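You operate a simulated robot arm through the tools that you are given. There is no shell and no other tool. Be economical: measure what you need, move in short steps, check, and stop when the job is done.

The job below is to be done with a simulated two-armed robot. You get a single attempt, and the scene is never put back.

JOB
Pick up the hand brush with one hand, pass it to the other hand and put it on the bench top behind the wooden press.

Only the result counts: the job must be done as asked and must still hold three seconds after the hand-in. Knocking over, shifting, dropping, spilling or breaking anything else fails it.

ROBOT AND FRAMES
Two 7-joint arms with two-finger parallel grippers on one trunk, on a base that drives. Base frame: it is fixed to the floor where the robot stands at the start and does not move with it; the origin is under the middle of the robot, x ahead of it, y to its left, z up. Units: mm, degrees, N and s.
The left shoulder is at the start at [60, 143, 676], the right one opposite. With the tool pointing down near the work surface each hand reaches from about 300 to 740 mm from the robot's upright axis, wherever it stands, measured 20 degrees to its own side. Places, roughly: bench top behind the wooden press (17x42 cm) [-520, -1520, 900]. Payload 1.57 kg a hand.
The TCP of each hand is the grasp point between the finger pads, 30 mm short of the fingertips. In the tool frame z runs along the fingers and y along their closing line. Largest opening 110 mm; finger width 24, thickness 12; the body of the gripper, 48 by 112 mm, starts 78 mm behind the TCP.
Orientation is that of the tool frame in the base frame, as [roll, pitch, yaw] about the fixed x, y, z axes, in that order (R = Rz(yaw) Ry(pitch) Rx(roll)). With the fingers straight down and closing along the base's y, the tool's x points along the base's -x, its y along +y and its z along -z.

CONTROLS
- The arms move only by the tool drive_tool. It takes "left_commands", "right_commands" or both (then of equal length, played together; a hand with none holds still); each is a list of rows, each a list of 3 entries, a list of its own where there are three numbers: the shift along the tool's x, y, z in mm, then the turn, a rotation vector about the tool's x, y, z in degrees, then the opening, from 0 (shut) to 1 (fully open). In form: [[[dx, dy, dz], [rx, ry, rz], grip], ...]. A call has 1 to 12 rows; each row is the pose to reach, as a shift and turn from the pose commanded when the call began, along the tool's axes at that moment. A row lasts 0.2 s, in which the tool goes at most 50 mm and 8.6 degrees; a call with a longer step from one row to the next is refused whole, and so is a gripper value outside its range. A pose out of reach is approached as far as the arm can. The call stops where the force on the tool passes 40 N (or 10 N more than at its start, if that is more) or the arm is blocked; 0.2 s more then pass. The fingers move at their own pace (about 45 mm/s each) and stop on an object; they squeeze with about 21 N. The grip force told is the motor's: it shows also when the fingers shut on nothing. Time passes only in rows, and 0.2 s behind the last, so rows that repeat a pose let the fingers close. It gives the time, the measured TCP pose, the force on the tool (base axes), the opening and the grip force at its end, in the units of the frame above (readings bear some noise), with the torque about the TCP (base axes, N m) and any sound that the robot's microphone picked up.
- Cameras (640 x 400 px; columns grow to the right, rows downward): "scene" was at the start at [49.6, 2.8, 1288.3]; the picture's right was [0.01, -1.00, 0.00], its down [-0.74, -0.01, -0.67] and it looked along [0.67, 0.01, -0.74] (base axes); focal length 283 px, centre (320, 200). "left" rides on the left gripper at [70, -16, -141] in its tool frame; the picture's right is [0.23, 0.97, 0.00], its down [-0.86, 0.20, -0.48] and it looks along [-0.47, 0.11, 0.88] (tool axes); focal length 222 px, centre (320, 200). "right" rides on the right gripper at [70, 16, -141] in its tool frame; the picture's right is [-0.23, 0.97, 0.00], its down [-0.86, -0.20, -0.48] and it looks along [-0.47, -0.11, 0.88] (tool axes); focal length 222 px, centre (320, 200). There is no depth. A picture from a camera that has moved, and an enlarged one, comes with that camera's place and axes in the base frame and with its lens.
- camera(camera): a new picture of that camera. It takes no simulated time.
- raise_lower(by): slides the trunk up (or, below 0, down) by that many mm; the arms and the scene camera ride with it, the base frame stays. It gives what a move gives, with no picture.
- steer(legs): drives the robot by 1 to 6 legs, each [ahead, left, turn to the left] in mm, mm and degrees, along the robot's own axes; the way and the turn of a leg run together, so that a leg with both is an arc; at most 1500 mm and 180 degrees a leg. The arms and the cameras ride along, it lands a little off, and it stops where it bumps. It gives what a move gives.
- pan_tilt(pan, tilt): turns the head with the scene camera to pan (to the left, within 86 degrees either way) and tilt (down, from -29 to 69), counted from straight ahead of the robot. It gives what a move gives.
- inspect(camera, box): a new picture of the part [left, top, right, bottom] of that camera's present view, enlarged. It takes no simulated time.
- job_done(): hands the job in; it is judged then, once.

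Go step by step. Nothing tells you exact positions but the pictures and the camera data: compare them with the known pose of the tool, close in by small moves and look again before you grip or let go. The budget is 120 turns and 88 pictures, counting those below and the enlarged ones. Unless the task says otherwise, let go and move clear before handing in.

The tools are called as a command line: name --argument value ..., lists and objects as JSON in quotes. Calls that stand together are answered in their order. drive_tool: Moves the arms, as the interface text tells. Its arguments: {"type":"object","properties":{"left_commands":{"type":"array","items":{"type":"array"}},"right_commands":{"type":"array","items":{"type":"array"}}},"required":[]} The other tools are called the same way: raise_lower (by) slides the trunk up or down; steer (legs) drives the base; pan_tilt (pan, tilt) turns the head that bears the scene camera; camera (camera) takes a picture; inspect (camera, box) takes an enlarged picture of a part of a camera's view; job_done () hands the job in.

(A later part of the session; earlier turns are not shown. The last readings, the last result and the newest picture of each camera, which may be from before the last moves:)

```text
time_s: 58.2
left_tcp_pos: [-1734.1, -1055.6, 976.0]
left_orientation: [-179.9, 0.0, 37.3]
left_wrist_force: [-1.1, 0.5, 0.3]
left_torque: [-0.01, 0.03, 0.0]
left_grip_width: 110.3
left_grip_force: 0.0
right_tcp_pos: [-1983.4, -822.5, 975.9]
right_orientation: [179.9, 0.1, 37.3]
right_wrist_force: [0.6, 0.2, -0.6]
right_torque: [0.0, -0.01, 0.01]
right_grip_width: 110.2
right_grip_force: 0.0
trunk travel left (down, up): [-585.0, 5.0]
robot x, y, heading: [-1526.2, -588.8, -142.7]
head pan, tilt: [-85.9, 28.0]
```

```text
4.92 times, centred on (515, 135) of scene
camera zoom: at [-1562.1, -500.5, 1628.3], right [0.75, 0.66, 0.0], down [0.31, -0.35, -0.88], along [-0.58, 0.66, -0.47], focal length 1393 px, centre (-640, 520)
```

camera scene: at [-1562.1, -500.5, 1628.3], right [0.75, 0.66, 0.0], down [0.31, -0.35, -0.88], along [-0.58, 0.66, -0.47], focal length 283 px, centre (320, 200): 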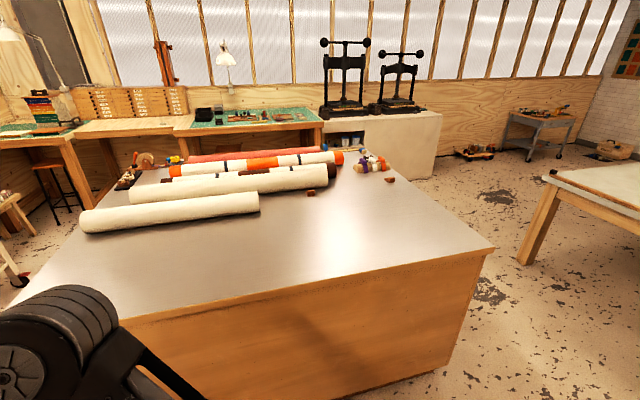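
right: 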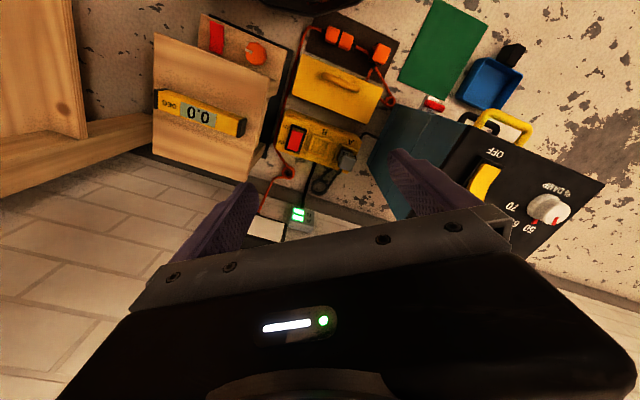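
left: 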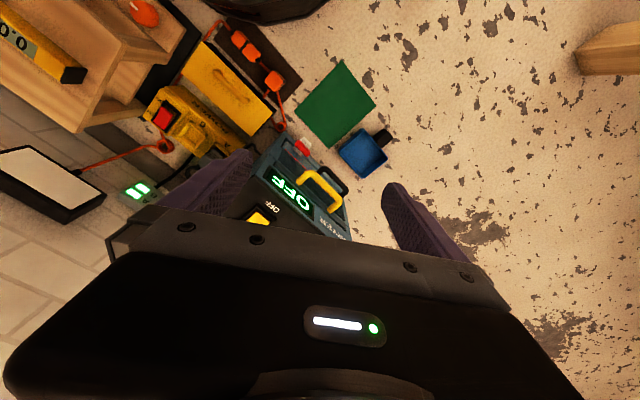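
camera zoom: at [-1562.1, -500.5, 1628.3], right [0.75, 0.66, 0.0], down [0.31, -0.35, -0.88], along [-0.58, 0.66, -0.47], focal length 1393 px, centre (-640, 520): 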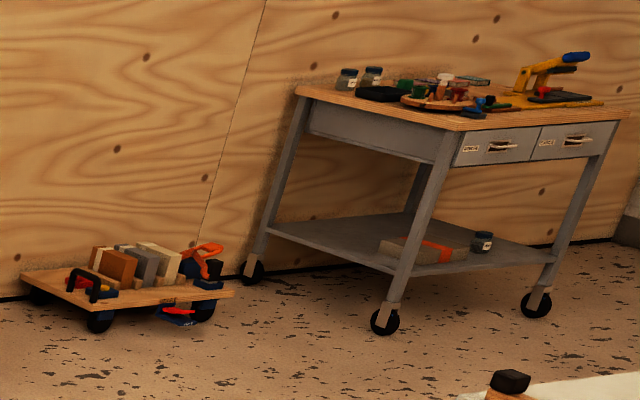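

Still none. I'll check the crate by the sink and the second bench's floor.

pan_tilt --pan 50 --tilt 30

camera --camera "scene"

```text
time_s: 60.4
left_tcp_pos: [-1734.5, -1056.0, 975.3]
left_orientation: [179.9, 0.0, 37.4]
left_wrist_force: [0.4, 0.6, -0.4]
left_torque: [0.0, -0.01, -0.01]
left_grip_width: 109.9
left_grip_force: 0.1
right_tcp_pos: [-1983.0, -821.2, 976.3]
right_orientation: [179.9, 0.0, 37.2]
right_wrist_force: [0.1, 0.3, -0.3]
right_torque: [-0.01, 0.0, 0.02]
right_grip_width: 109.9
right_grip_force: 0.1
trunk travel left (down, up): [-585.0, 5.0]
robot x, y, heading: [-1525.9, -585.8, -142.7]
head pan, tilt: [50.0, 30.0]
```

```text
46 pictures are left
camera scene: at [-1506.1, -659.3, 1625.2], right [-1.0, 0.05, 0.0], down [0.02, 0.5, -0.87], along [-0.04, -0.86, -0.5], focal length 283 px, centre (320, 200)
```

scene: 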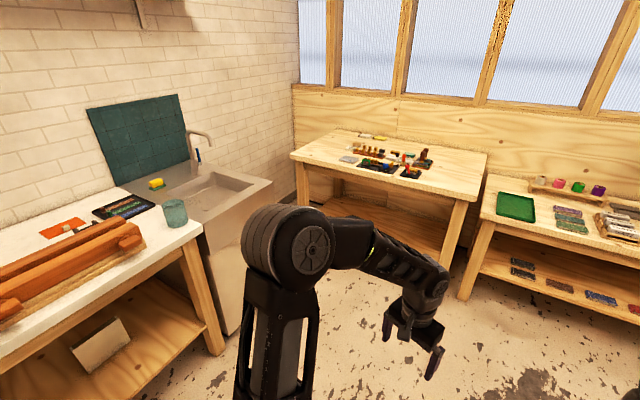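

Nothing there. I'll drive back toward the other end to look at the bins and the far bench more closely.

steer --legs '[[-83, 235, 0], [0, 0, -160], [1300, 0, 0], [500, -450, 0]]'

pan_tilt --pan 0 --tilt 22

camera --camera "scene"

```text
time_s: 78.3
left_tcp_pos: [73.2, 1061.8, 976.1]
left_orientation: [-179.9, 0.0, -122.7]
left_wrist_force: [-0.1, 0.0, -0.7]
left_torque: [0.02, 0.01, 0.01]
left_grip_width: 109.9
left_grip_force: 0.0
right_tcp_pos: [388.0, 927.4, 977.0]
right_orientation: [179.9, 0.1, -122.6]
right_wrist_force: [0.4, 0.1, -0.4]
right_torque: [0.01, 0.0, 0.0]
right_grip_width: 110.2
right_grip_force: 0.1
trunk travel left (down, up): [-585.0, 5.0]
robot x, y, heading: [33.0, 549.5, 57.2]
head pan, tilt: [50.0, 30.0]
```

```text
time_s: 79.5
left_tcp_pos: [71.6, 1060.9, 976.1]
left_orientation: [179.9, 0.1, -122.7]
left_wrist_force: [-0.5, -1.3, -0.6]
left_torque: [0.0, -0.03, -0.05]
left_grip_width: 110.0
left_grip_force: 0.1
right_tcp_pos: [387.1, 926.0, 977.7]
right_orientation: [179.9, 0.0, -122.6]
right_wrist_force: [0.0, -0.5, 0.2]
right_torque: [0.0, 0.03, 0.03]
right_grip_width: 110.2
right_grip_force: 0.1
trunk travel left (down, up): [-585.0, 5.0]
robot x, y, heading: [38.6, 554.0, 57.5]
head pan, tilt: [0.0, 22.0]
```

```text
45 pictures are left
camera scene: at [71.6, 606.2, 1638.0], right [0.84, -0.54, 0.0], down [-0.2, -0.32, -0.93], along [0.5, 0.78, -0.37], focal length 283 px, centre (320, 200)
```

scene: 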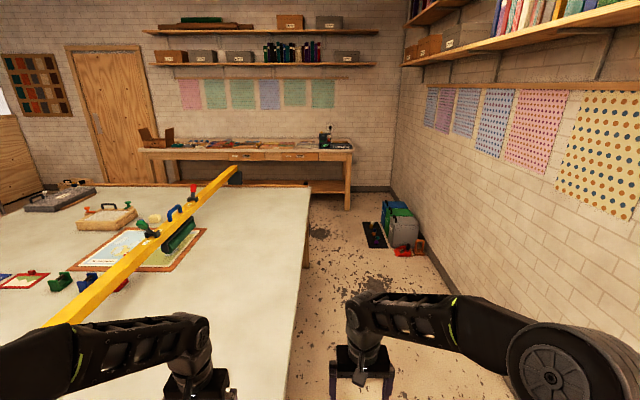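

I'll enlarge the far bench, the bins, and the table top.

inspect --camera "scene" --box '[130, 115, 250, 190]'

inspect --camera "scene" --box '[240, 115, 360, 190]'

inspect --camera "scene" --box '[350, 190, 450, 265]'

inspect --camera "scene" --box '[0, 170, 240, 310]'

```text
5.33 times, centred on (190, 152) of scene
camera zoom: at [71.6, 606.2, 1638.0], right [0.84, -0.54, 0.0], down [-0.2, -0.32, -0.93], along [0.5, 0.78, -0.37], focal length 1509 px, centre (1013, 453)
```

zoom: 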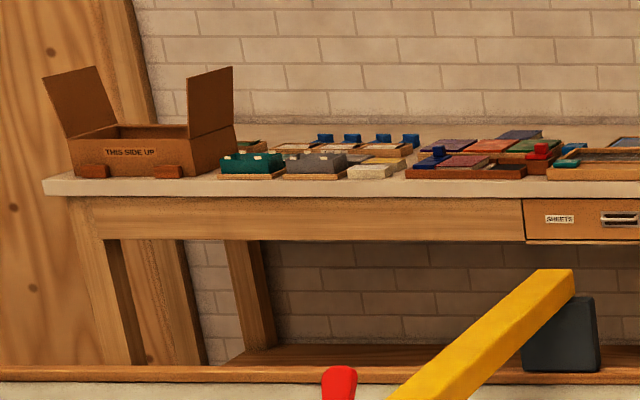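

```text
5.33 times, centred on (300, 152) of scene
camera zoom: at [71.6, 606.2, 1638.0], right [0.84, -0.54, 0.0], down [-0.2, -0.32, -0.93], along [0.5, 0.78, -0.37], focal length 1509 px, centre (427, 453)
```

zoom: 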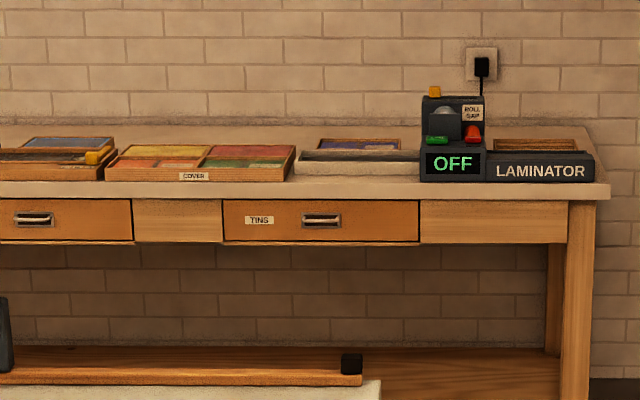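

```text
5.33 times, centred on (400, 228) of scene
camera zoom: at [71.6, 606.2, 1638.0], right [0.84, -0.54, 0.0], down [-0.2, -0.32, -0.93], along [0.5, 0.78, -0.37], focal length 1509 px, centre (-107, 53)
```

zoom: 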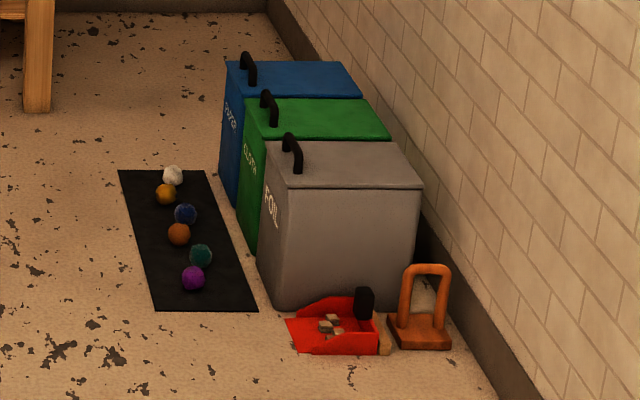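

```text
2.67 times, centred on (120, 240) of scene
camera zoom: at [71.6, 606.2, 1638.0], right [0.84, -0.54, 0.0], down [-0.2, -0.32, -0.93], along [0.5, 0.78, -0.37], focal length 755 px, centre (853, 93)
```

zoom: 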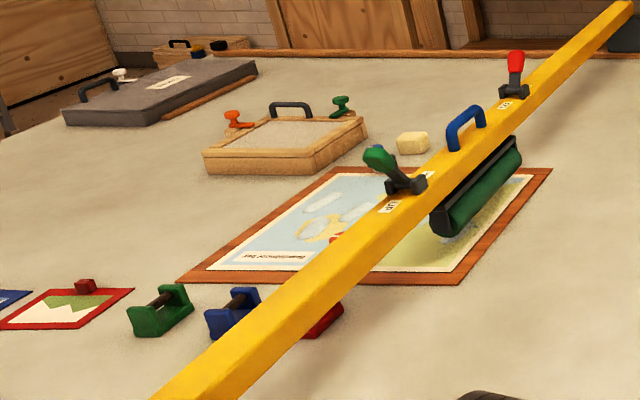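

The item by the red dustpan is uncertain; enlarge strongly.

inspect --camera "scene" --box '[400, 234, 440, 259]'

pan_tilt --pan -70 --tilt 40

camera --camera "scene"

```text
16.00 times, centred on (420, 246) of scene
camera zoom: at [71.6, 606.2, 1638.0], right [0.84, -0.54, 0.0], down [-0.2, -0.32, -0.93], along [0.5, 0.78, -0.37], focal length 4528 px, centre (-1280, -544)
```

zoom: 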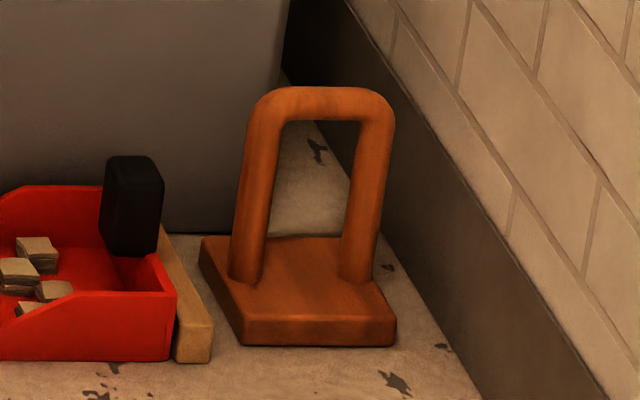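

```text
time_s: 80.9
left_tcp_pos: [73.1, 1061.9, 974.9]
left_orientation: [-179.9, 0.0, -122.8]
left_wrist_force: [0.6, -0.1, 0.4]
left_torque: [0.02, 0.0, -0.03]
left_grip_width: 110.0
left_grip_force: 0.0
right_tcp_pos: [386.1, 927.6, 976.7]
right_orientation: [180.0, -0.1, -122.7]
right_wrist_force: [0.3, 0.6, -0.1]
right_torque: [0.0, 0.03, 0.01]
right_grip_width: 109.6
right_grip_force: 0.0
trunk travel left (down, up): [-585.0, 5.0]
robot x, y, heading: [35.5, 553.4, 57.4]
head pan, tilt: [-70.0, 40.0]
```

```text
39 pictures are left
camera scene: at [104.5, 509.4, 1609.8], right [-0.22, -0.98, 0.0], down [-0.63, 0.14, -0.77], along [0.75, -0.17, -0.64], focal length 283 px, centre (320, 200)
```

scene: 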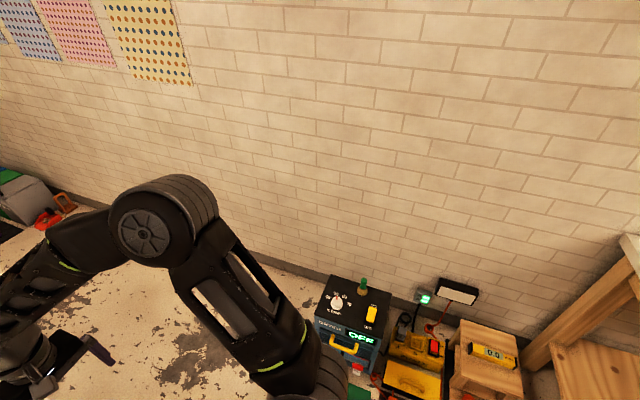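

That's a dustpan with a wooden bar, not clearly a brush. I'll check the under-shelf of the work bench and view its top from closer in the aisle.

steer --legs '[[-300, 450, 0], [-850, 0, 0], [0, 0, -90]]'

raise_lower --by -310

pan_tilt --pan -5 --tilt 35

camera --camera "scene"

```text
time_s: 91.9
left_tcp_pos: [-448.2, -206.0, 976.2]
left_orientation: [-180.0, -0.1, 147.5]
left_wrist_force: [-0.4, -0.3, 1.6]
left_torque: [-0.02, -0.01, 0.03]
left_grip_width: 110.1
left_grip_force: 0.1
right_tcp_pos: [-582.0, -519.9, 977.2]
right_orientation: [179.9, 0.0, 147.5]
right_wrist_force: [0.0, 0.9, 0.4]
right_torque: [0.03, 0.0, 0.0]
right_grip_width: 109.9
right_grip_force: 0.0
trunk travel left (down, up): [-585.0, 5.0]
robot x, y, heading: [-957.8, -172.9, -32.6]
head pan, tilt: [-70.0, 40.0]
```

```text
time_s: 95.0
left_tcp_pos: [-448.2, -206.3, 664.7]
left_orientation: [180.0, -0.1, 147.5]
left_wrist_force: [-0.2, 0.1, 0.1]
left_torque: [-0.02, 0.04, -0.01]
left_grip_width: 109.9
left_grip_force: 0.1
right_tcp_pos: [-582.1, -519.9, 667.6]
right_orientation: [180.0, -0.1, 147.5]
right_wrist_force: [-0.9, -0.8, -0.3]
right_torque: [0.02, -0.02, 0.0]
right_grip_width: 110.1
right_grip_force: 0.0
trunk travel left (down, up): [-275.0, 315.0]
robot x, y, heading: [-957.3, -171.6, -32.5]
head pan, tilt: [-70.0, 40.0]
```

```text
time_s: 96.4
left_tcp_pos: [-446.8, -205.9, 666.2]
left_orientation: [-180.0, 0.0, 147.5]
left_wrist_force: [0.2, -0.3, -0.6]
left_torque: [-0.04, -0.01, -0.01]
left_grip_width: 110.2
left_grip_force: 0.1
right_tcp_pos: [-581.4, -520.5, 666.8]
right_orientation: [179.8, 0.0, 147.5]
right_wrist_force: [0.4, -1.1, 0.6]
right_torque: [0.03, -0.03, -0.01]
right_grip_width: 110.0
right_grip_force: 0.1
trunk travel left (down, up): [-275.0, 315.0]
robot x, y, heading: [-956.7, -172.6, -32.2]
head pan, tilt: [-5.0, 35.0]
```

```text
38 pictures are left
camera scene: at [-912.5, -208.6, 1307.4], right [-0.61, -0.79, 0.0], down [-0.46, 0.35, -0.82], along [0.65, -0.5, -0.57], focal length 283 px, centre (320, 200)
```

scene: 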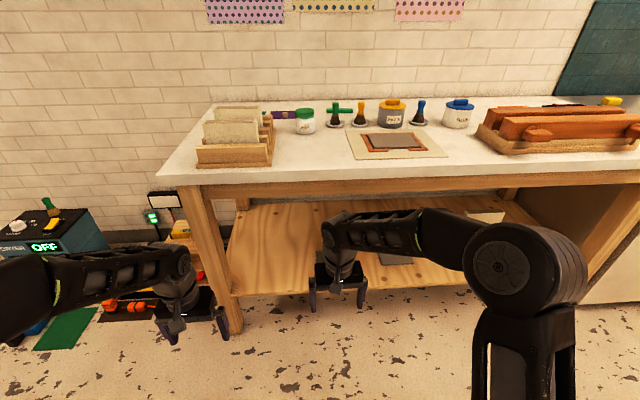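

Under-shelf is empty. I'll go to the gap between island and table to inspect the floor dolly, counter shelf and cart.

steer --legs '[[0, 670, 0], [0, 0, 179], [650, -150, 0]]'

raise_lower --by 310

pan_tilt --pan 0 --tilt 22

camera --camera "scene"

```text
time_s: 110.7
left_tcp_pos: [-1577.3, 900.1, 665.6]
left_orientation: [-180.0, 0.0, -32.4]
left_wrist_force: [-0.5, 0.1, 0.4]
left_torque: [-0.04, 0.05, 0.0]
left_grip_width: 109.8
left_grip_force: 0.0
right_tcp_pos: [-1443.4, 1214.0, 665.6]
right_orientation: [-180.0, 0.0, -32.4]
right_wrist_force: [0.0, 0.2, 0.5]
right_torque: [-0.03, 0.0, -0.01]
right_grip_width: 109.8
right_grip_force: 0.0
trunk travel left (down, up): [-275.0, 315.0]
robot x, y, heading: [-1067.7, 867.0, 147.5]
head pan, tilt: [-5.0, 35.0]
```

```text
time_s: 113.8
left_tcp_pos: [-1577.6, 901.1, 975.6]
left_orientation: [-180.0, 0.1, -32.4]
left_wrist_force: [-0.2, 0.8, 0.3]
left_torque: [0.03, -0.03, 0.0]
left_grip_width: 109.9
left_grip_force: 0.1
right_tcp_pos: [-1444.3, 1214.4, 977.1]
right_orientation: [179.9, 0.0, -32.4]
right_wrist_force: [-0.2, 0.6, 0.5]
right_torque: [-0.01, -0.02, 0.0]
right_grip_width: 110.0
right_grip_force: 0.0
trunk travel left (down, up): [-585.0, 5.0]
robot x, y, heading: [-1066.9, 868.7, 147.4]
head pan, tilt: [-5.0, 35.0]
```

```text
time_s: 114.5
left_tcp_pos: [-1577.8, 900.3, 976.4]
left_orientation: [179.9, 0.0, -32.3]
left_wrist_force: [-1.0, 1.1, 0.2]
left_torque: [0.0, 0.0, 0.0]
left_grip_width: 110.1
left_grip_force: 0.0
right_tcp_pos: [-1443.4, 1214.8, 975.7]
right_orientation: [179.9, -0.1, -32.5]
right_wrist_force: [0.1, 0.5, 0.2]
right_torque: [-0.02, -0.01, 0.01]
right_grip_width: 109.9
right_grip_force: 0.1
trunk travel left (down, up): [-585.0, 5.0]
robot x, y, heading: [-1067.2, 868.5, 147.6]
head pan, tilt: [0.0, 22.0]
```

```text
37 pictures are left
camera scene: at [-1119.3, 902.5, 1637.9], right [0.54, 0.84, 0.0], down [0.32, -0.2, -0.93], along [-0.78, 0.5, -0.38], focal length 283 px, centre (320, 200)
```

scene: 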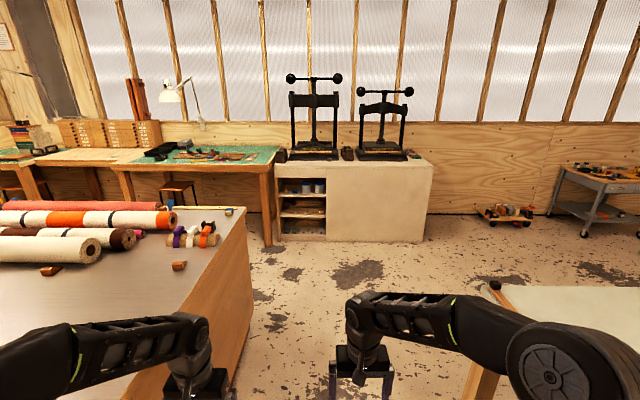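

inspect --camera "scene" --box '[265, 140, 345, 190]'

inspect --camera "scene" --box '[270, 165, 340, 245]'

inspect --camera "scene" --box '[460, 150, 640, 250]'

inspect --camera "scene" --box '[130, 130, 280, 225]'

```text
8.00 times, centred on (305, 165) of scene
camera zoom: at [-1119.3, 902.5, 1637.9], right [0.54, 0.84, 0.0], down [0.32, -0.2, -0.93], along [-0.78, 0.5, -0.38], focal length 2264 px, centre (440, 480)
```

zoom: 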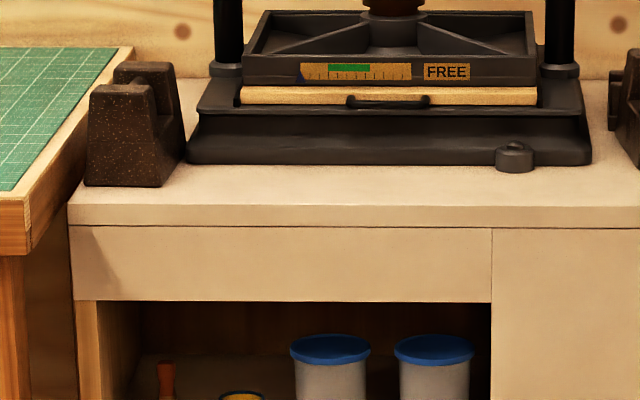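

```text
5.00 times, centred on (305, 205) of scene
camera zoom: at [-1119.3, 902.5, 1637.9], right [0.54, 0.84, 0.0], down [0.32, -0.2, -0.93], along [-0.78, 0.5, -0.38], focal length 1415 px, centre (395, 175)
```

zoom: 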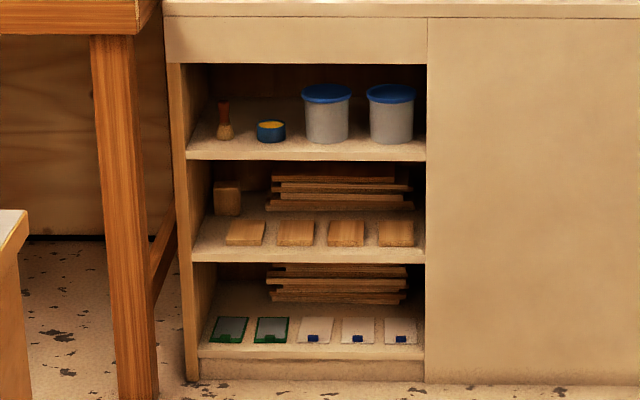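

```text
3.56 times, centred on (550, 200) of scene
camera zoom: at [-1119.3, 902.5, 1637.9], right [0.54, 0.84, 0.0], down [0.32, -0.2, -0.93], along [-0.78, 0.5, -0.38], focal length 1006 px, centre (-498, 200)
```

zoom: 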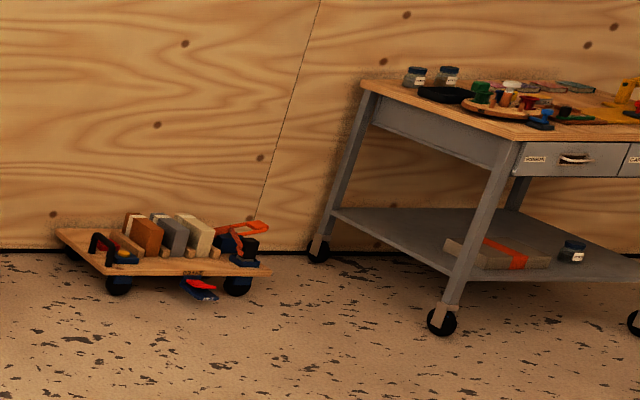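

```text
4.21 times, centred on (205, 178) of scene
camera zoom: at [-1119.3, 902.5, 1637.9], right [0.54, 0.84, 0.0], down [0.32, -0.2, -0.93], along [-0.78, 0.5, -0.38], focal length 1192 px, centre (804, 295)
```

zoom: 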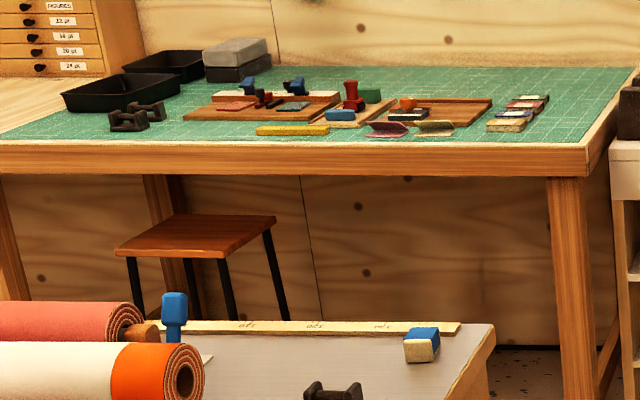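

There are a blue-topped cream block and a blue-handled thing at the island's far edge; enlarging those, and the cart top.

inspect --camera "scene" --box '[155, 195, 245, 255]'

inspect --camera "scene" --box '[570, 155, 640, 200]'

```text
6.67 times, centred on (200, 225) of scene
camera zoom: at [-1119.3, 902.5, 1637.9], right [0.54, 0.84, 0.0], down [0.32, -0.2, -0.93], along [-0.78, 0.5, -0.38], focal length 1887 px, centre (1120, 33)
```

zoom: 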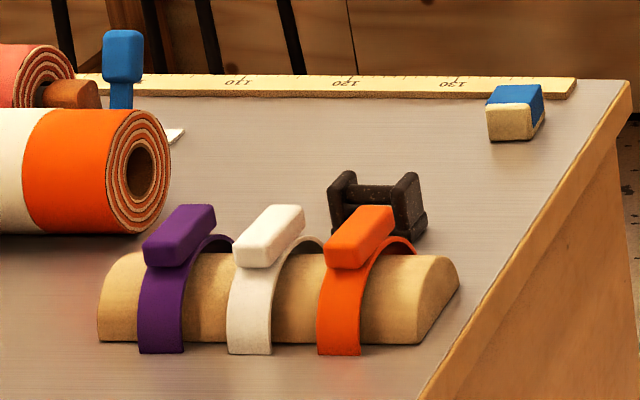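

```text
8.89 times, centred on (605, 178) of scene
camera zoom: at [-1119.3, 902.5, 1637.9], right [0.54, 0.84, 0.0], down [0.32, -0.2, -0.93], along [-0.78, 0.5, -0.38], focal length 2516 px, centre (-2213, 400)
```

zoom: 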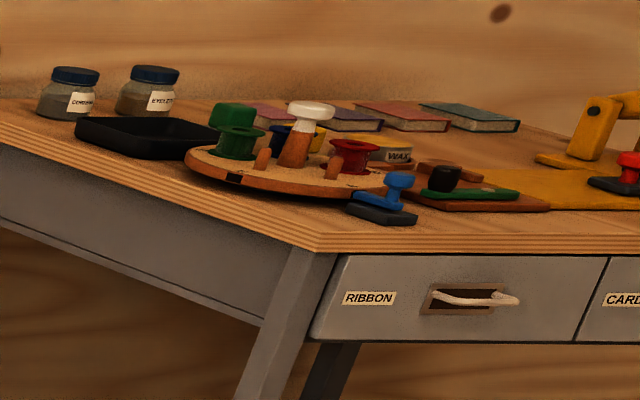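

Nothing certain there. Recalling the first floor views, a red-and-white piece lies by the dryer's foot near the blue dustpan; I'll go back and look at that closely.

steer --legs '[[-700, 0, 0], [0, 0, -179], [400, 100, 0]]'

pan_tilt --pan 12 --tilt 52

camera --camera "scene"

```text
time_s: 127.9
left_tcp_pos: [424.5, 307.6, 974.8]
left_orientation: [-180.0, -0.1, 146.4]
left_wrist_force: [0.5, -1.1, 0.3]
left_torque: [0.02, -0.03, 0.0]
left_grip_width: 110.1
left_grip_force: 0.0
right_tcp_pos: [285.3, -3.4, 975.7]
right_orientation: [179.9, -0.2, 146.3]
right_wrist_force: [0.2, -0.5, 0.4]
right_torque: [0.0, 0.04, 0.0]
right_grip_width: 110.1
right_grip_force: 0.1
trunk travel left (down, up): [-585.0, 5.0]
robot x, y, heading: [-86.3, 354.8, -33.6]
head pan, tilt: [0.0, 22.0]
```

```text
time_s: 128.9
left_tcp_pos: [424.9, 307.5, 976.6]
left_orientation: [180.0, 0.0, 146.3]
left_wrist_force: [0.5, -0.3, 0.4]
left_torque: [-0.02, 0.01, -0.03]
left_grip_width: 110.2
left_grip_force: 0.0
right_tcp_pos: [285.4, -2.9, 975.8]
right_orientation: [180.0, -0.1, 146.4]
right_wrist_force: [-0.4, 0.3, 0.2]
right_torque: [-0.02, -0.04, 0.03]
right_grip_width: 110.1
right_grip_force: 0.0
trunk travel left (down, up): [-585.0, 5.0]
robot x, y, heading: [-84.6, 355.5, -33.9]
head pan, tilt: [12.0, 52.0]
```

```text
30 pictures are left
camera scene: at [-38.8, 342.7, 1593.0], right [-0.37, -0.93, 0.0], down [-0.73, 0.29, -0.62], along [0.57, -0.23, -0.79], focal length 283 px, centre (320, 200)
```

scene: 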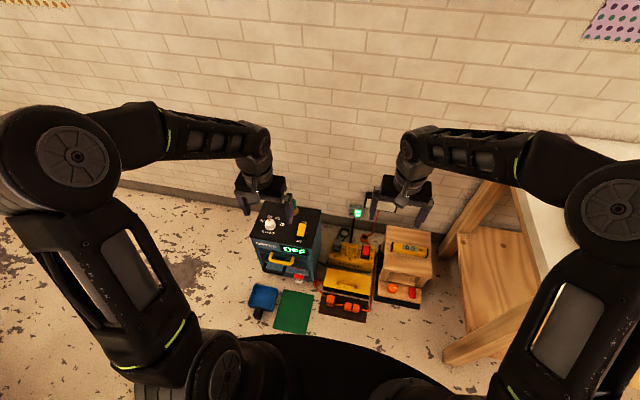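

inspect --camera "scene" --box '[235, 250, 335, 335]'

inspect --camera "scene" --box '[315, 230, 445, 320]'

```text
4.71 times, centred on (285, 292) of scene
camera zoom: at [-38.8, 342.7, 1593.0], right [-0.37, -0.93, 0.0], down [-0.73, 0.29, -0.62], along [0.57, -0.23, -0.79], focal length 1332 px, centre (485, -235)
```

zoom: 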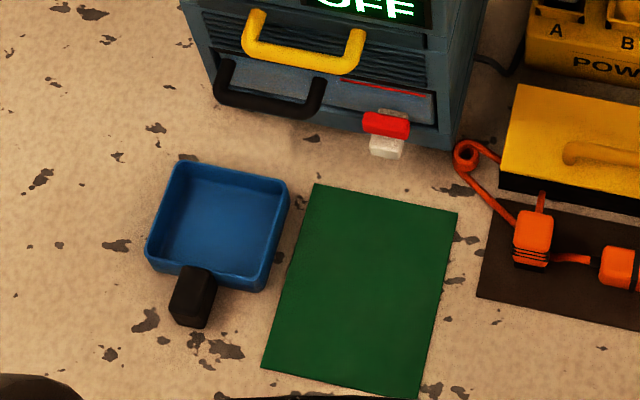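

```text
4.44 times, centred on (380, 275) of scene
camera zoom: at [-38.8, 342.7, 1593.0], right [-0.37, -0.93, 0.0], down [-0.73, 0.29, -0.62], along [0.57, -0.23, -0.79], focal length 1258 px, centre (53, -133)
```

zoom: 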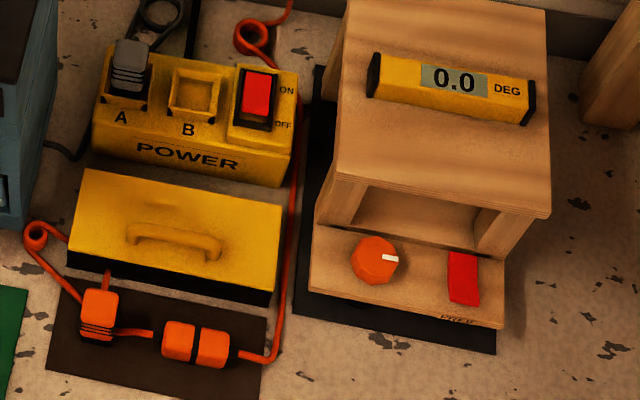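

The red/white piece is part of the dryer. Another candidate is the elongated green object near the wall on the bench; I'll enlarge that.

pan_tilt --pan -53 --tilt 27

inspect --camera "scene" --box '[270, 165, 390, 240]'

```text
time_s: 130.2
left_tcp_pos: [425.1, 308.4, 975.9]
left_orientation: [180.0, 0.0, 146.4]
left_wrist_force: [-0.8, -0.2, 0.4]
left_torque: [-0.03, 0.02, -0.04]
left_grip_width: 110.1
left_grip_force: 0.0
right_tcp_pos: [285.5, -1.7, 976.6]
right_orientation: [179.9, 0.0, 146.4]
right_wrist_force: [0.0, -0.8, 0.1]
right_torque: [-0.03, 0.0, -0.01]
right_grip_width: 110.0
right_grip_force: 0.1
trunk travel left (down, up): [-585.0, 5.0]
robot x, y, heading: [-82.3, 355.6, -33.8]
head pan, tilt: [-53.0, 27.0]
```

```text
5.33 times, centred on (330, 202) of scene
camera zoom: at [-103.2, 279.0, 1629.9], right [-1.0, -0.06, 0.0], down [-0.03, 0.45, -0.89], along [0.05, -0.89, -0.45], focal length 1509 px, centre (267, 187)
```

zoom: 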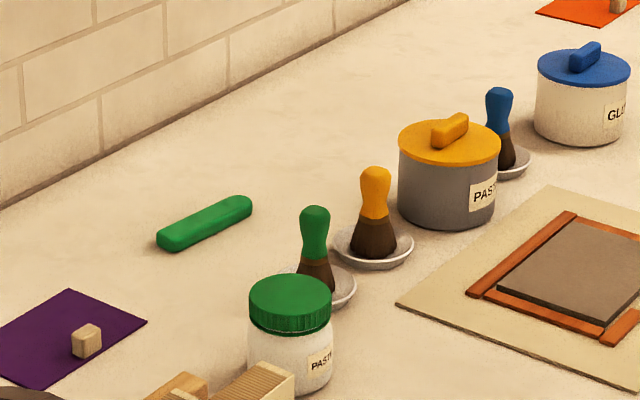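

That is just a bone folder. Earlier I saw a wooden crate on the floor at the sink corner; I'll check that spot.

steer --legs '[[-550, -700, 0], [0, -1450, 0]]'

pan_tilt --pan -40 --tilt 30

camera --camera "scene"

```text
time_s: 141.7
left_tcp_pos: [-1225.5, -1178.0, 976.4]
left_orientation: [180.0, 0.0, 146.1]
left_wrist_force: [-0.3, -0.2, -0.3]
left_torque: [-0.02, -0.03, 0.0]
left_grip_width: 110.1
left_grip_force: 0.1
right_tcp_pos: [-1366.1, -1488.7, 976.6]
right_orientation: [179.9, -0.1, 146.0]
right_wrist_force: [-0.2, -0.4, 0.4]
right_torque: [0.01, -0.01, -0.02]
right_grip_width: 110.0
right_grip_force: 0.0
trunk travel left (down, up): [-585.0, 5.0]
robot x, y, heading: [-1736.7, -1131.8, -34.0]
head pan, tilt: [-53.0, 27.0]
```

```text
time_s: 142.5
left_tcp_pos: [-1227.0, -1176.8, 975.4]
left_orientation: [180.0, 0.0, 146.0]
left_wrist_force: [-0.6, 0.5, 1.0]
left_torque: [0.01, 0.0, -0.01]
left_grip_width: 110.2
left_grip_force: 0.1
right_tcp_pos: [-1367.8, -1487.1, 976.4]
right_orientation: [179.9, 0.0, 146.0]
right_wrist_force: [0.2, -0.4, 0.7]
right_torque: [-0.02, 0.04, 0.02]
right_grip_width: 110.0
right_grip_force: 0.0
trunk travel left (down, up): [-585.0, 5.0]
robot x, y, heading: [-1729.7, -1126.2, -34.1]
head pan, tilt: [-40.0, 30.0]
```

```text
26 pictures are left
camera scene: at [-1734.0, -1198.2, 1625.2], right [-0.96, -0.27, 0.0], down [-0.14, 0.48, -0.87], along [0.24, -0.83, -0.5], focal length 283 px, centre (320, 200)
```

scene: 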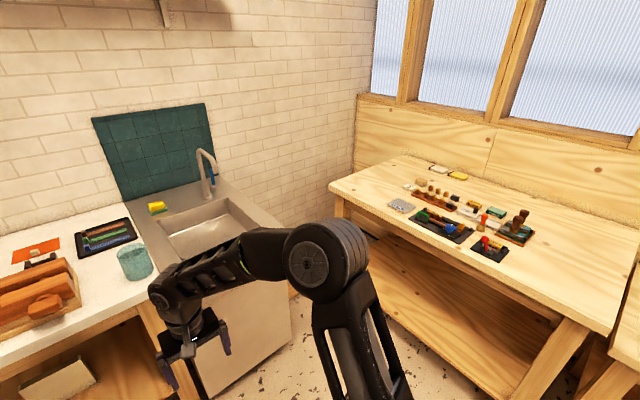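

The right arm hides that corner; I'll turn the robot right so the corner falls between the arms.

steer --legs '[[0, 0, -42]]'

pan_tilt --pan 3 --tilt 35

camera --camera "scene"

```text
time_s: 144.8
left_tcp_pos: [-1390.4, -1507.2, 976.1]
left_orientation: [-180.0, 0.0, 103.7]
left_wrist_force: [0.9, 0.1, -0.2]
left_torque: [-0.01, -0.03, -0.04]
left_grip_width: 109.9
left_grip_force: 0.1
right_tcp_pos: [-1704.5, -1641.1, 976.3]
right_orientation: [179.9, 0.0, 103.8]
right_wrist_force: [0.3, 0.0, 0.3]
right_torque: [0.0, 0.0, 0.03]
right_grip_width: 110.0
right_grip_force: 0.1
trunk travel left (down, up): [-585.0, 5.0]
robot x, y, heading: [-1731.5, -1131.2, -76.3]
head pan, tilt: [-40.0, 30.0]
```

```text
time_s: 145.9
left_tcp_pos: [-1389.4, -1506.9, 976.3]
left_orientation: [180.0, 0.0, 103.7]
left_wrist_force: [1.0, 0.2, -0.5]
left_torque: [0.0, 0.0, -0.03]
left_grip_width: 110.1
left_grip_force: 0.0
right_tcp_pos: [-1704.2, -1641.7, 976.9]
right_orientation: [179.8, 0.0, 103.7]
right_wrist_force: [0.9, -0.6, -0.2]
right_torque: [0.03, 0.04, 0.01]
right_grip_width: 109.9
right_grip_force: 0.1
trunk travel left (down, up): [-585.0, 5.0]
robot x, y, heading: [-1733.9, -1129.2, -76.1]
head pan, tilt: [3.0, 35.0]
```

```text
25 pictures are left
camera scene: at [-1715.9, -1183.3, 1617.4], right [-0.96, -0.29, 0.0], down [-0.16, 0.55, -0.82], along [0.24, -0.78, -0.57], focal length 283 px, centre (320, 200)
```

scene: 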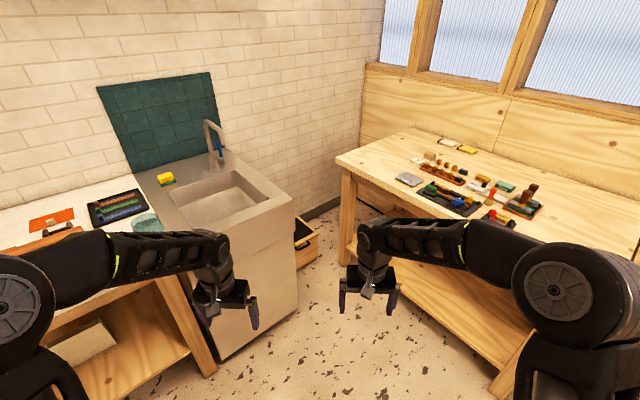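

A wooden crate stands beside the sink; enlarging.

inspect --camera "scene" --box '[280, 205, 340, 275]'

```text
5.71 times, centred on (310, 240) of scene
camera zoom: at [-1715.9, -1183.3, 1617.4], right [-0.96, -0.29, 0.0], down [-0.16, 0.55, -0.82], along [0.24, -0.78, -0.57], focal length 1617 px, centre (377, -29)
```

zoom: 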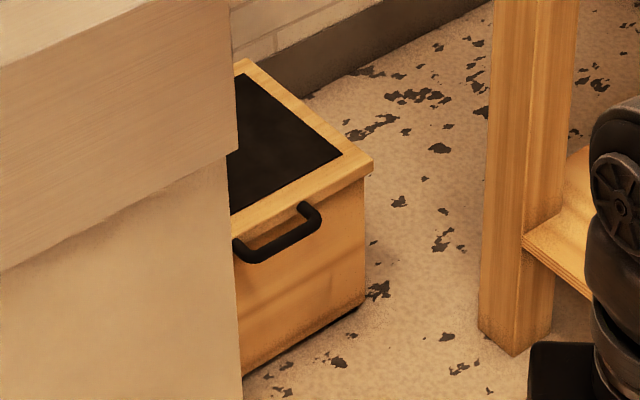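

It's a box with a black top, partly hidden by the sink. I'll shift right to see all of it.

steer --legs '[[270, -290, 0]]'

pan_tilt --pan 15 --tilt 40

camera --camera "scene"

```text
time_s: 148.4
left_tcp_pos: [-1605.5, -1837.9, 975.5]
left_orientation: [179.9, 0.0, 103.9]
left_wrist_force: [-0.3, -0.2, -0.5]
left_torque: [-0.02, -0.07, 0.03]
left_grip_width: 110.0
left_grip_force: 0.0
right_tcp_pos: [-1917.6, -1974.3, 976.9]
right_orientation: [180.0, 0.1, 104.0]
right_wrist_force: [-0.5, -0.6, 0.0]
right_torque: [0.04, 0.0, -0.02]
right_grip_width: 109.9
right_grip_force: 0.0
trunk travel left (down, up): [-585.0, 5.0]
robot x, y, heading: [-1950.9, -1464.0, -76.1]
head pan, tilt: [3.0, 35.0]
```

```text
time_s: 149.1
left_tcp_pos: [-1603.5, -1837.5, 975.5]
left_orientation: [-180.0, -0.1, 103.9]
left_wrist_force: [-0.8, -0.4, -0.1]
left_torque: [0.03, -0.04, -0.01]
left_grip_width: 110.2
left_grip_force: 0.1
right_tcp_pos: [-1917.5, -1973.3, 976.1]
right_orientation: [179.9, 0.0, 103.9]
right_wrist_force: [1.4, 0.0, -1.0]
right_torque: [-0.02, 0.02, 0.02]
right_grip_width: 109.9
right_grip_force: 0.1
trunk travel left (down, up): [-585.0, 5.0]
robot x, y, heading: [-1949.0, -1456.5, -75.9]
head pan, tilt: [15.0, 40.0]
```

```text
23 pictures are left
camera scene: at [-1916.0, -1505.6, 1609.8], right [-0.88, -0.48, 0.0], down [-0.31, 0.56, -0.77], along [0.37, -0.67, -0.64], focal length 283 px, centre (320, 200)
```

scene: 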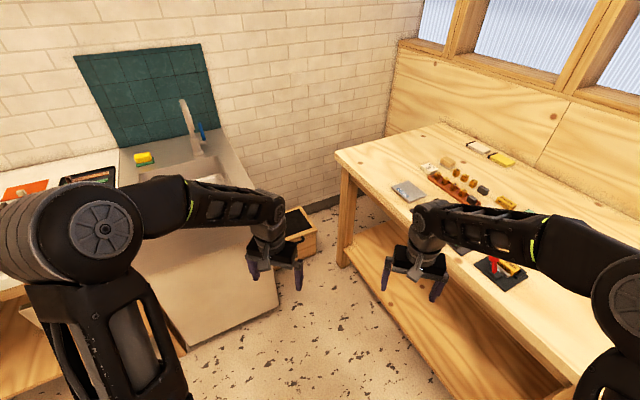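

The box is empty. The remaining best candidate is the item behind the red dustpan near the bins; the corridor by the dryer is tight, so I'll drive round the large table's far side.

steer --legs '[[-270, 290, 0], [0, 0, 133], [1040, 0, 0], [1040, 0, 0], [0, 1000, 0], [0, 970, 0]]'

pan_tilt --pan 20 --tilt 25

camera --camera "scene"

```text
time_s: 176.5
left_tcp_pos: [-2202.2, 2209.2, 976.0]
left_orientation: [-180.0, 0.0, -123.0]
left_wrist_force: [0.3, -0.1, -0.3]
left_torque: [-0.01, -0.01, 0.01]
left_grip_width: 110.2
left_grip_force: 0.0
right_tcp_pos: [-1888.9, 2072.6, 976.7]
right_orientation: [-179.9, 0.0, -123.0]
right_wrist_force: [0.6, 0.1, 0.1]
right_torque: [-0.05, -0.05, -0.01]
right_grip_width: 110.0
right_grip_force: 0.1
trunk travel left (down, up): [-585.0, 5.0]
robot x, y, heading: [-2240.3, 1697.8, 56.9]
head pan, tilt: [15.0, 40.0]
```

```text
time_s: 177.3
left_tcp_pos: [-2201.9, 2209.9, 975.1]
left_orientation: [-179.9, 0.0, -123.0]
left_wrist_force: [0.4, -0.3, 0.7]
left_torque: [0.0, 0.01, 0.0]
left_grip_width: 109.9
left_grip_force: 0.1
right_tcp_pos: [-1888.9, 2072.5, 976.9]
right_orientation: [179.9, 0.0, -123.0]
right_wrist_force: [0.1, -0.1, 0.0]
right_torque: [-0.01, 0.0, -0.03]
right_grip_width: 109.9
right_grip_force: 0.0
trunk travel left (down, up): [-585.0, 5.0]
robot x, y, heading: [-2240.7, 1699.6, 57.1]
head pan, tilt: [20.0, 25.0]
```

```text
22 pictures are left
camera scene: at [-2235.2, 1765.8, 1633.1], right [0.97, -0.23, 0.0], down [-0.1, -0.41, -0.91], along [0.2, 0.88, -0.42], focal length 283 px, centre (320, 200)
```

scene: 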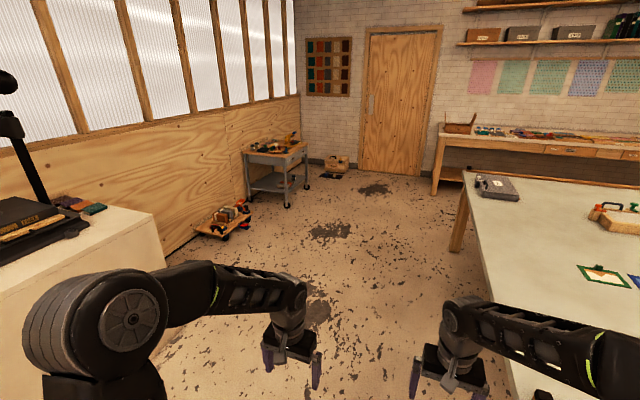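

The way along this side is clear. I'll continue round the table's far end.

steer --legs '[[1050, 0, 0], [1050, 0, 0], [1050, 0, 0], [0, -1200, 0], [0, -1100, 0]]'

pan_tilt --pan -70 --tilt 45

camera --camera "scene"

```text
time_s: 203.5
left_tcp_pos: [1408.8, 3580.5, 976.1]
left_orientation: [179.9, 0.1, -123.6]
left_wrist_force: [-0.3, 0.6, 0.2]
left_torque: [-0.02, -0.03, -0.03]
left_grip_width: 109.7
left_grip_force: 0.1
right_tcp_pos: [1721.1, 3441.1, 976.8]
right_orientation: [179.9, 0.0, -123.6]
right_wrist_force: [-0.3, 0.0, 0.3]
right_torque: [0.01, 0.0, -0.01]
right_grip_width: 110.0
right_grip_force: 0.1
trunk travel left (down, up): [-585.0, 5.0]
robot x, y, heading: [1364.7, 3068.6, 56.3]
head pan, tilt: [20.0, 25.0]
```

```text
time_s: 205.2
left_tcp_pos: [1409.4, 3580.7, 976.7]
left_orientation: [-180.0, 0.0, -123.7]
left_wrist_force: [0.7, -0.5, 0.3]
left_torque: [-0.01, -0.02, 0.01]
left_grip_width: 110.1
left_grip_force: 0.0
right_tcp_pos: [1720.3, 3440.4, 975.7]
right_orientation: [179.8, 0.0, -123.6]
right_wrist_force: [0.4, 0.2, 0.0]
right_torque: [0.02, -0.03, 0.0]
right_grip_width: 110.0
right_grip_force: 0.1
trunk travel left (down, up): [-585.0, 5.0]
robot x, y, heading: [1366.1, 3068.2, 56.1]
head pan, tilt: [-70.0, 45.0]
```

```text
21 pictures are left
camera scene: at [1428.3, 3028.7, 1602.6], right [-0.24, -0.97, 0.0], down [-0.69, 0.17, -0.71], along [0.69, -0.17, -0.71], focal length 283 px, centre (320, 200)
```

scene: 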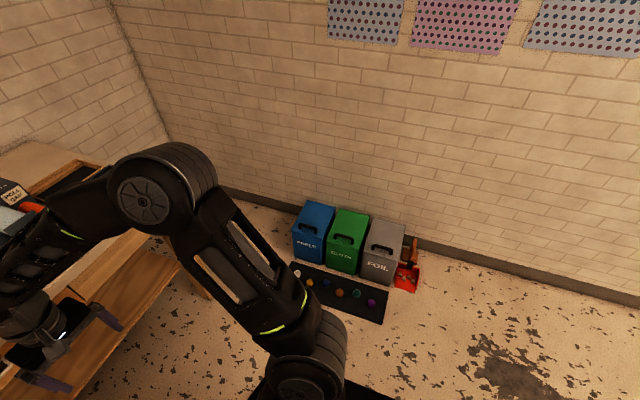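

inspect --camera "scene" --box '[378, 225, 438, 300]'

```text
5.33 times, centred on (408, 262) of scene
camera zoom: at [1428.3, 3028.7, 1602.6], right [-0.24, -0.97, 0.0], down [-0.69, 0.17, -0.71], along [0.69, -0.17, -0.71], focal length 1509 px, centre (-149, -133)
```

zoom: 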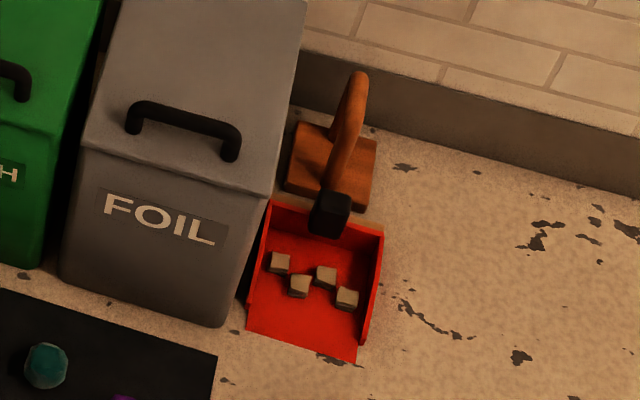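

The orange loop-handled block beside the dustpan could be the brush (with beige bristles toward the pan). I'll drive closer, facing it from its right side.

steer --legs '[[0, -440, 0], [0, 0, -90], [100, -330, 0]]'

pan_tilt --pan 10 --tilt 58

camera --camera "scene"

```text
time_s: 213.5
left_tcp_pos: [2136.9, 2447.3, 975.6]
left_orientation: [180.0, -0.1, 145.7]
left_wrist_force: [0.4, -0.3, -0.1]
left_torque: [0.05, 0.0, -0.02]
left_grip_width: 109.9
left_grip_force: 0.2
right_tcp_pos: [1994.1, 2136.4, 977.4]
right_orientation: [179.8, 0.0, 145.9]
right_wrist_force: [0.0, -0.8, 0.1]
right_torque: [0.03, -0.04, -0.01]
right_grip_width: 110.2
right_grip_force: 0.1
trunk travel left (down, up): [-585.0, 5.0]
robot x, y, heading: [1629.6, 2496.9, -34.2]
head pan, tilt: [-70.0, 45.0]
```

```text
time_s: 215.1
left_tcp_pos: [2137.4, 2446.9, 976.1]
left_orientation: [180.0, 0.0, 145.8]
left_wrist_force: [-0.5, -0.1, 0.2]
left_torque: [0.0, 0.03, -0.02]
left_grip_width: 109.8
left_grip_force: 0.0
right_tcp_pos: [1993.6, 2137.8, 977.2]
right_orientation: [180.0, 0.1, 145.8]
right_wrist_force: [0.2, -0.3, 0.0]
right_torque: [-0.01, 0.04, -0.01]
right_grip_width: 110.1
right_grip_force: 0.1
trunk travel left (down, up): [-585.0, 5.0]
robot x, y, heading: [1627.6, 2497.1, -34.0]
head pan, tilt: [10.0, 58.0]
```

```text
19 pictures are left
camera scene: at [1667.0, 2486.8, 1585.4], right [-0.41, -0.91, 0.0], down [-0.77, 0.35, -0.53], along [0.48, -0.22, -0.85], focal length 283 px, centre (320, 200)
```

scene: 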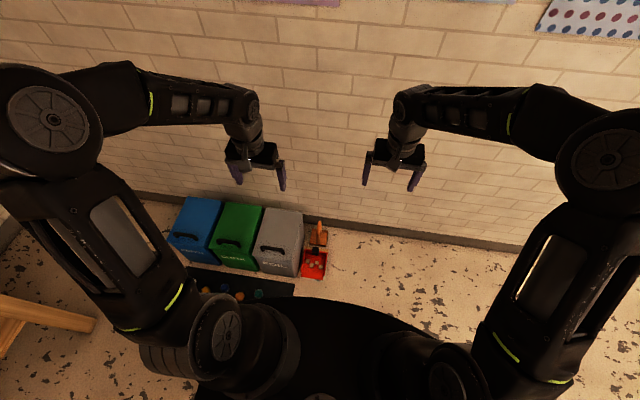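

inspect --camera "scene" --box '[290, 210, 345, 285]'

```text
5.33 times, centred on (318, 248) of scene
camera zoom: at [1667.0, 2486.8, 1585.4], right [-0.41, -0.91, 0.0], down [-0.77, 0.35, -0.53], along [0.48, -0.22, -0.85], focal length 1509 px, centre (333, -53)
```

zoom: 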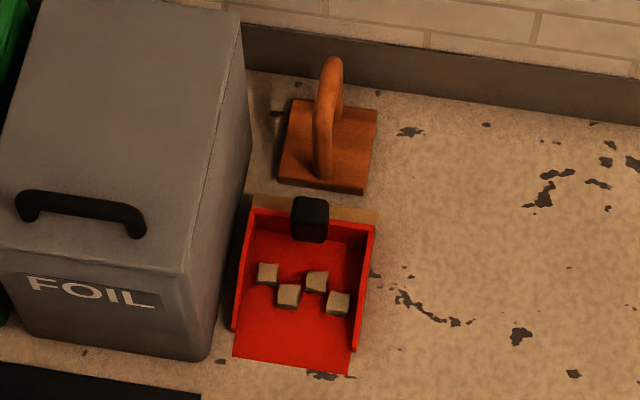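

That is a dustpan with a pusher, no brush. The robot began right in front of the dryer whose top carries a free-standing brush (straw bristles, green handle) with a dustpan at its foot, so that is the hand brush; triangulated it's at about (769, 153, 442). I'll drive back round.

steer --legs '[[-100, 330, 0], [0, 0, 90], [0, 1400, 0], [0, 1350, 0], [-1050, 0, 0], [-1050, 0, 0]]'

```text
time_s: 244.2
left_tcp_pos: [-1675.4, 3169.4, 977.0]
left_orientation: [-180.0, 0.0, -124.8]
left_wrist_force: [0.5, -0.8, 0.0]
left_torque: [-0.02, 0.0, 0.0]
left_grip_width: 110.2
left_grip_force: 0.0
right_tcp_pos: [-1366.8, 3022.6, 975.9]
right_orientation: [179.9, 0.0, -124.6]
right_wrist_force: [-0.4, -0.7, -0.4]
right_torque: [0.01, 0.0, -0.02]
right_grip_width: 110.0
right_grip_force: 0.1
trunk travel left (down, up): [-585.0, 5.0]
robot x, y, heading: [-1726.0, 2658.1, 55.2]
head pan, tilt: [10.0, 58.0]
```

Continuing back to the gap, then toward the start area.

steer --legs '[[-1080, 0, 0], [0, -1000, 0], [0, -1000, 0], [0, 0, -55.2]]'

```text
time_s: 261.8
left_tcp_pos: [-253.9, 873.3, 975.5]
left_orientation: [180.0, -0.1, 180.0]
left_wrist_force: [-1.3, 0.0, 0.5]
left_torque: [0.02, -0.01, 0.0]
left_grip_width: 110.1
left_grip_force: 0.0
right_tcp_pos: [-197.8, 537.1, 977.6]
right_orientation: [179.9, 0.0, 180.0]
right_wrist_force: [-0.1, 0.0, -0.6]
right_torque: [0.01, -0.01, 0.02]
right_grip_width: 110.0
right_grip_force: 0.1
trunk travel left (down, up): [-585.0, 5.0]
robot x, y, heading: [-703.8, 629.1, -0.0]
head pan, tilt: [10.0, 58.0]
```

Now to the start spot and lower the trunk.

steer --legs '[[704, -615, 0]]'

raise_lower --by -310

pan_tilt --pan 8 --tilt 45

inspect --camera "scene" --box '[230, 120, 390, 220]'

```text
time_s: 266.7
left_tcp_pos: [455.7, 260.2, 975.7]
left_orientation: [179.9, 0.0, 179.9]
left_wrist_force: [0.0, -0.8, -0.9]
left_torque: [0.01, -0.01, 0.01]
left_grip_width: 110.0
left_grip_force: 0.0
right_tcp_pos: [510.9, -76.3, 976.8]
right_orientation: [179.9, 0.0, 179.9]
right_wrist_force: [0.1, -0.2, 0.4]
right_torque: [-0.03, 0.0, 0.01]
right_grip_width: 110.3
right_grip_force: 0.1
trunk travel left (down, up): [-585.0, 5.0]
robot x, y, heading: [7.2, 14.8, 0.0]
head pan, tilt: [10.0, 58.0]
```

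```text
time_s: 269.8
left_tcp_pos: [455.1, 261.3, 665.8]
left_orientation: [-179.8, 0.0, -179.9]
left_wrist_force: [0.0, 1.4, 0.0]
left_torque: [0.02, 0.0, -0.01]
left_grip_width: 110.1
left_grip_force: 0.1
right_tcp_pos: [510.2, -75.4, 666.9]
right_orientation: [179.9, 0.0, -179.9]
right_wrist_force: [-0.2, -0.1, 0.1]
right_torque: [0.01, 0.02, 0.01]
right_grip_width: 110.0
right_grip_force: 0.1
trunk travel left (down, up): [-275.0, 315.0]
robot x, y, heading: [7.5, 19.2, 0.0]
head pan, tilt: [10.0, 58.0]
```

```text
time_s: 270.6
left_tcp_pos: [454.8, 260.7, 665.2]
left_orientation: [180.0, 0.0, 180.0]
left_wrist_force: [0.8, -1.4, 0.6]
left_torque: [0.02, -0.05, 0.03]
left_grip_width: 109.9
left_grip_force: 0.1
right_tcp_pos: [510.2, -76.6, 667.0]
right_orientation: [-180.0, 0.0, -180.0]
right_wrist_force: [0.0, -0.5, -0.9]
right_torque: [0.01, 0.03, 0.01]
right_grip_width: 110.0
right_grip_force: 0.1
trunk travel left (down, up): [-275.0, 315.0]
robot x, y, heading: [8.5, 16.0, -0.0]
head pan, tilt: [8.0, 45.0]
```

```text
4.00 times, centred on (310, 170) of scene
camera zoom: at [57.7, 28.4, 1292.5], right [0.14, -0.99, 0.0], down [-0.7, -0.1, -0.71], along [0.7, 0.1, -0.71], focal length 1132 px, centre (360, 320)
```

zoom: 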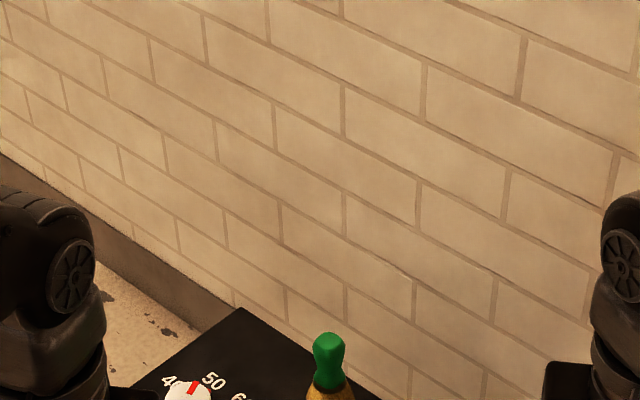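

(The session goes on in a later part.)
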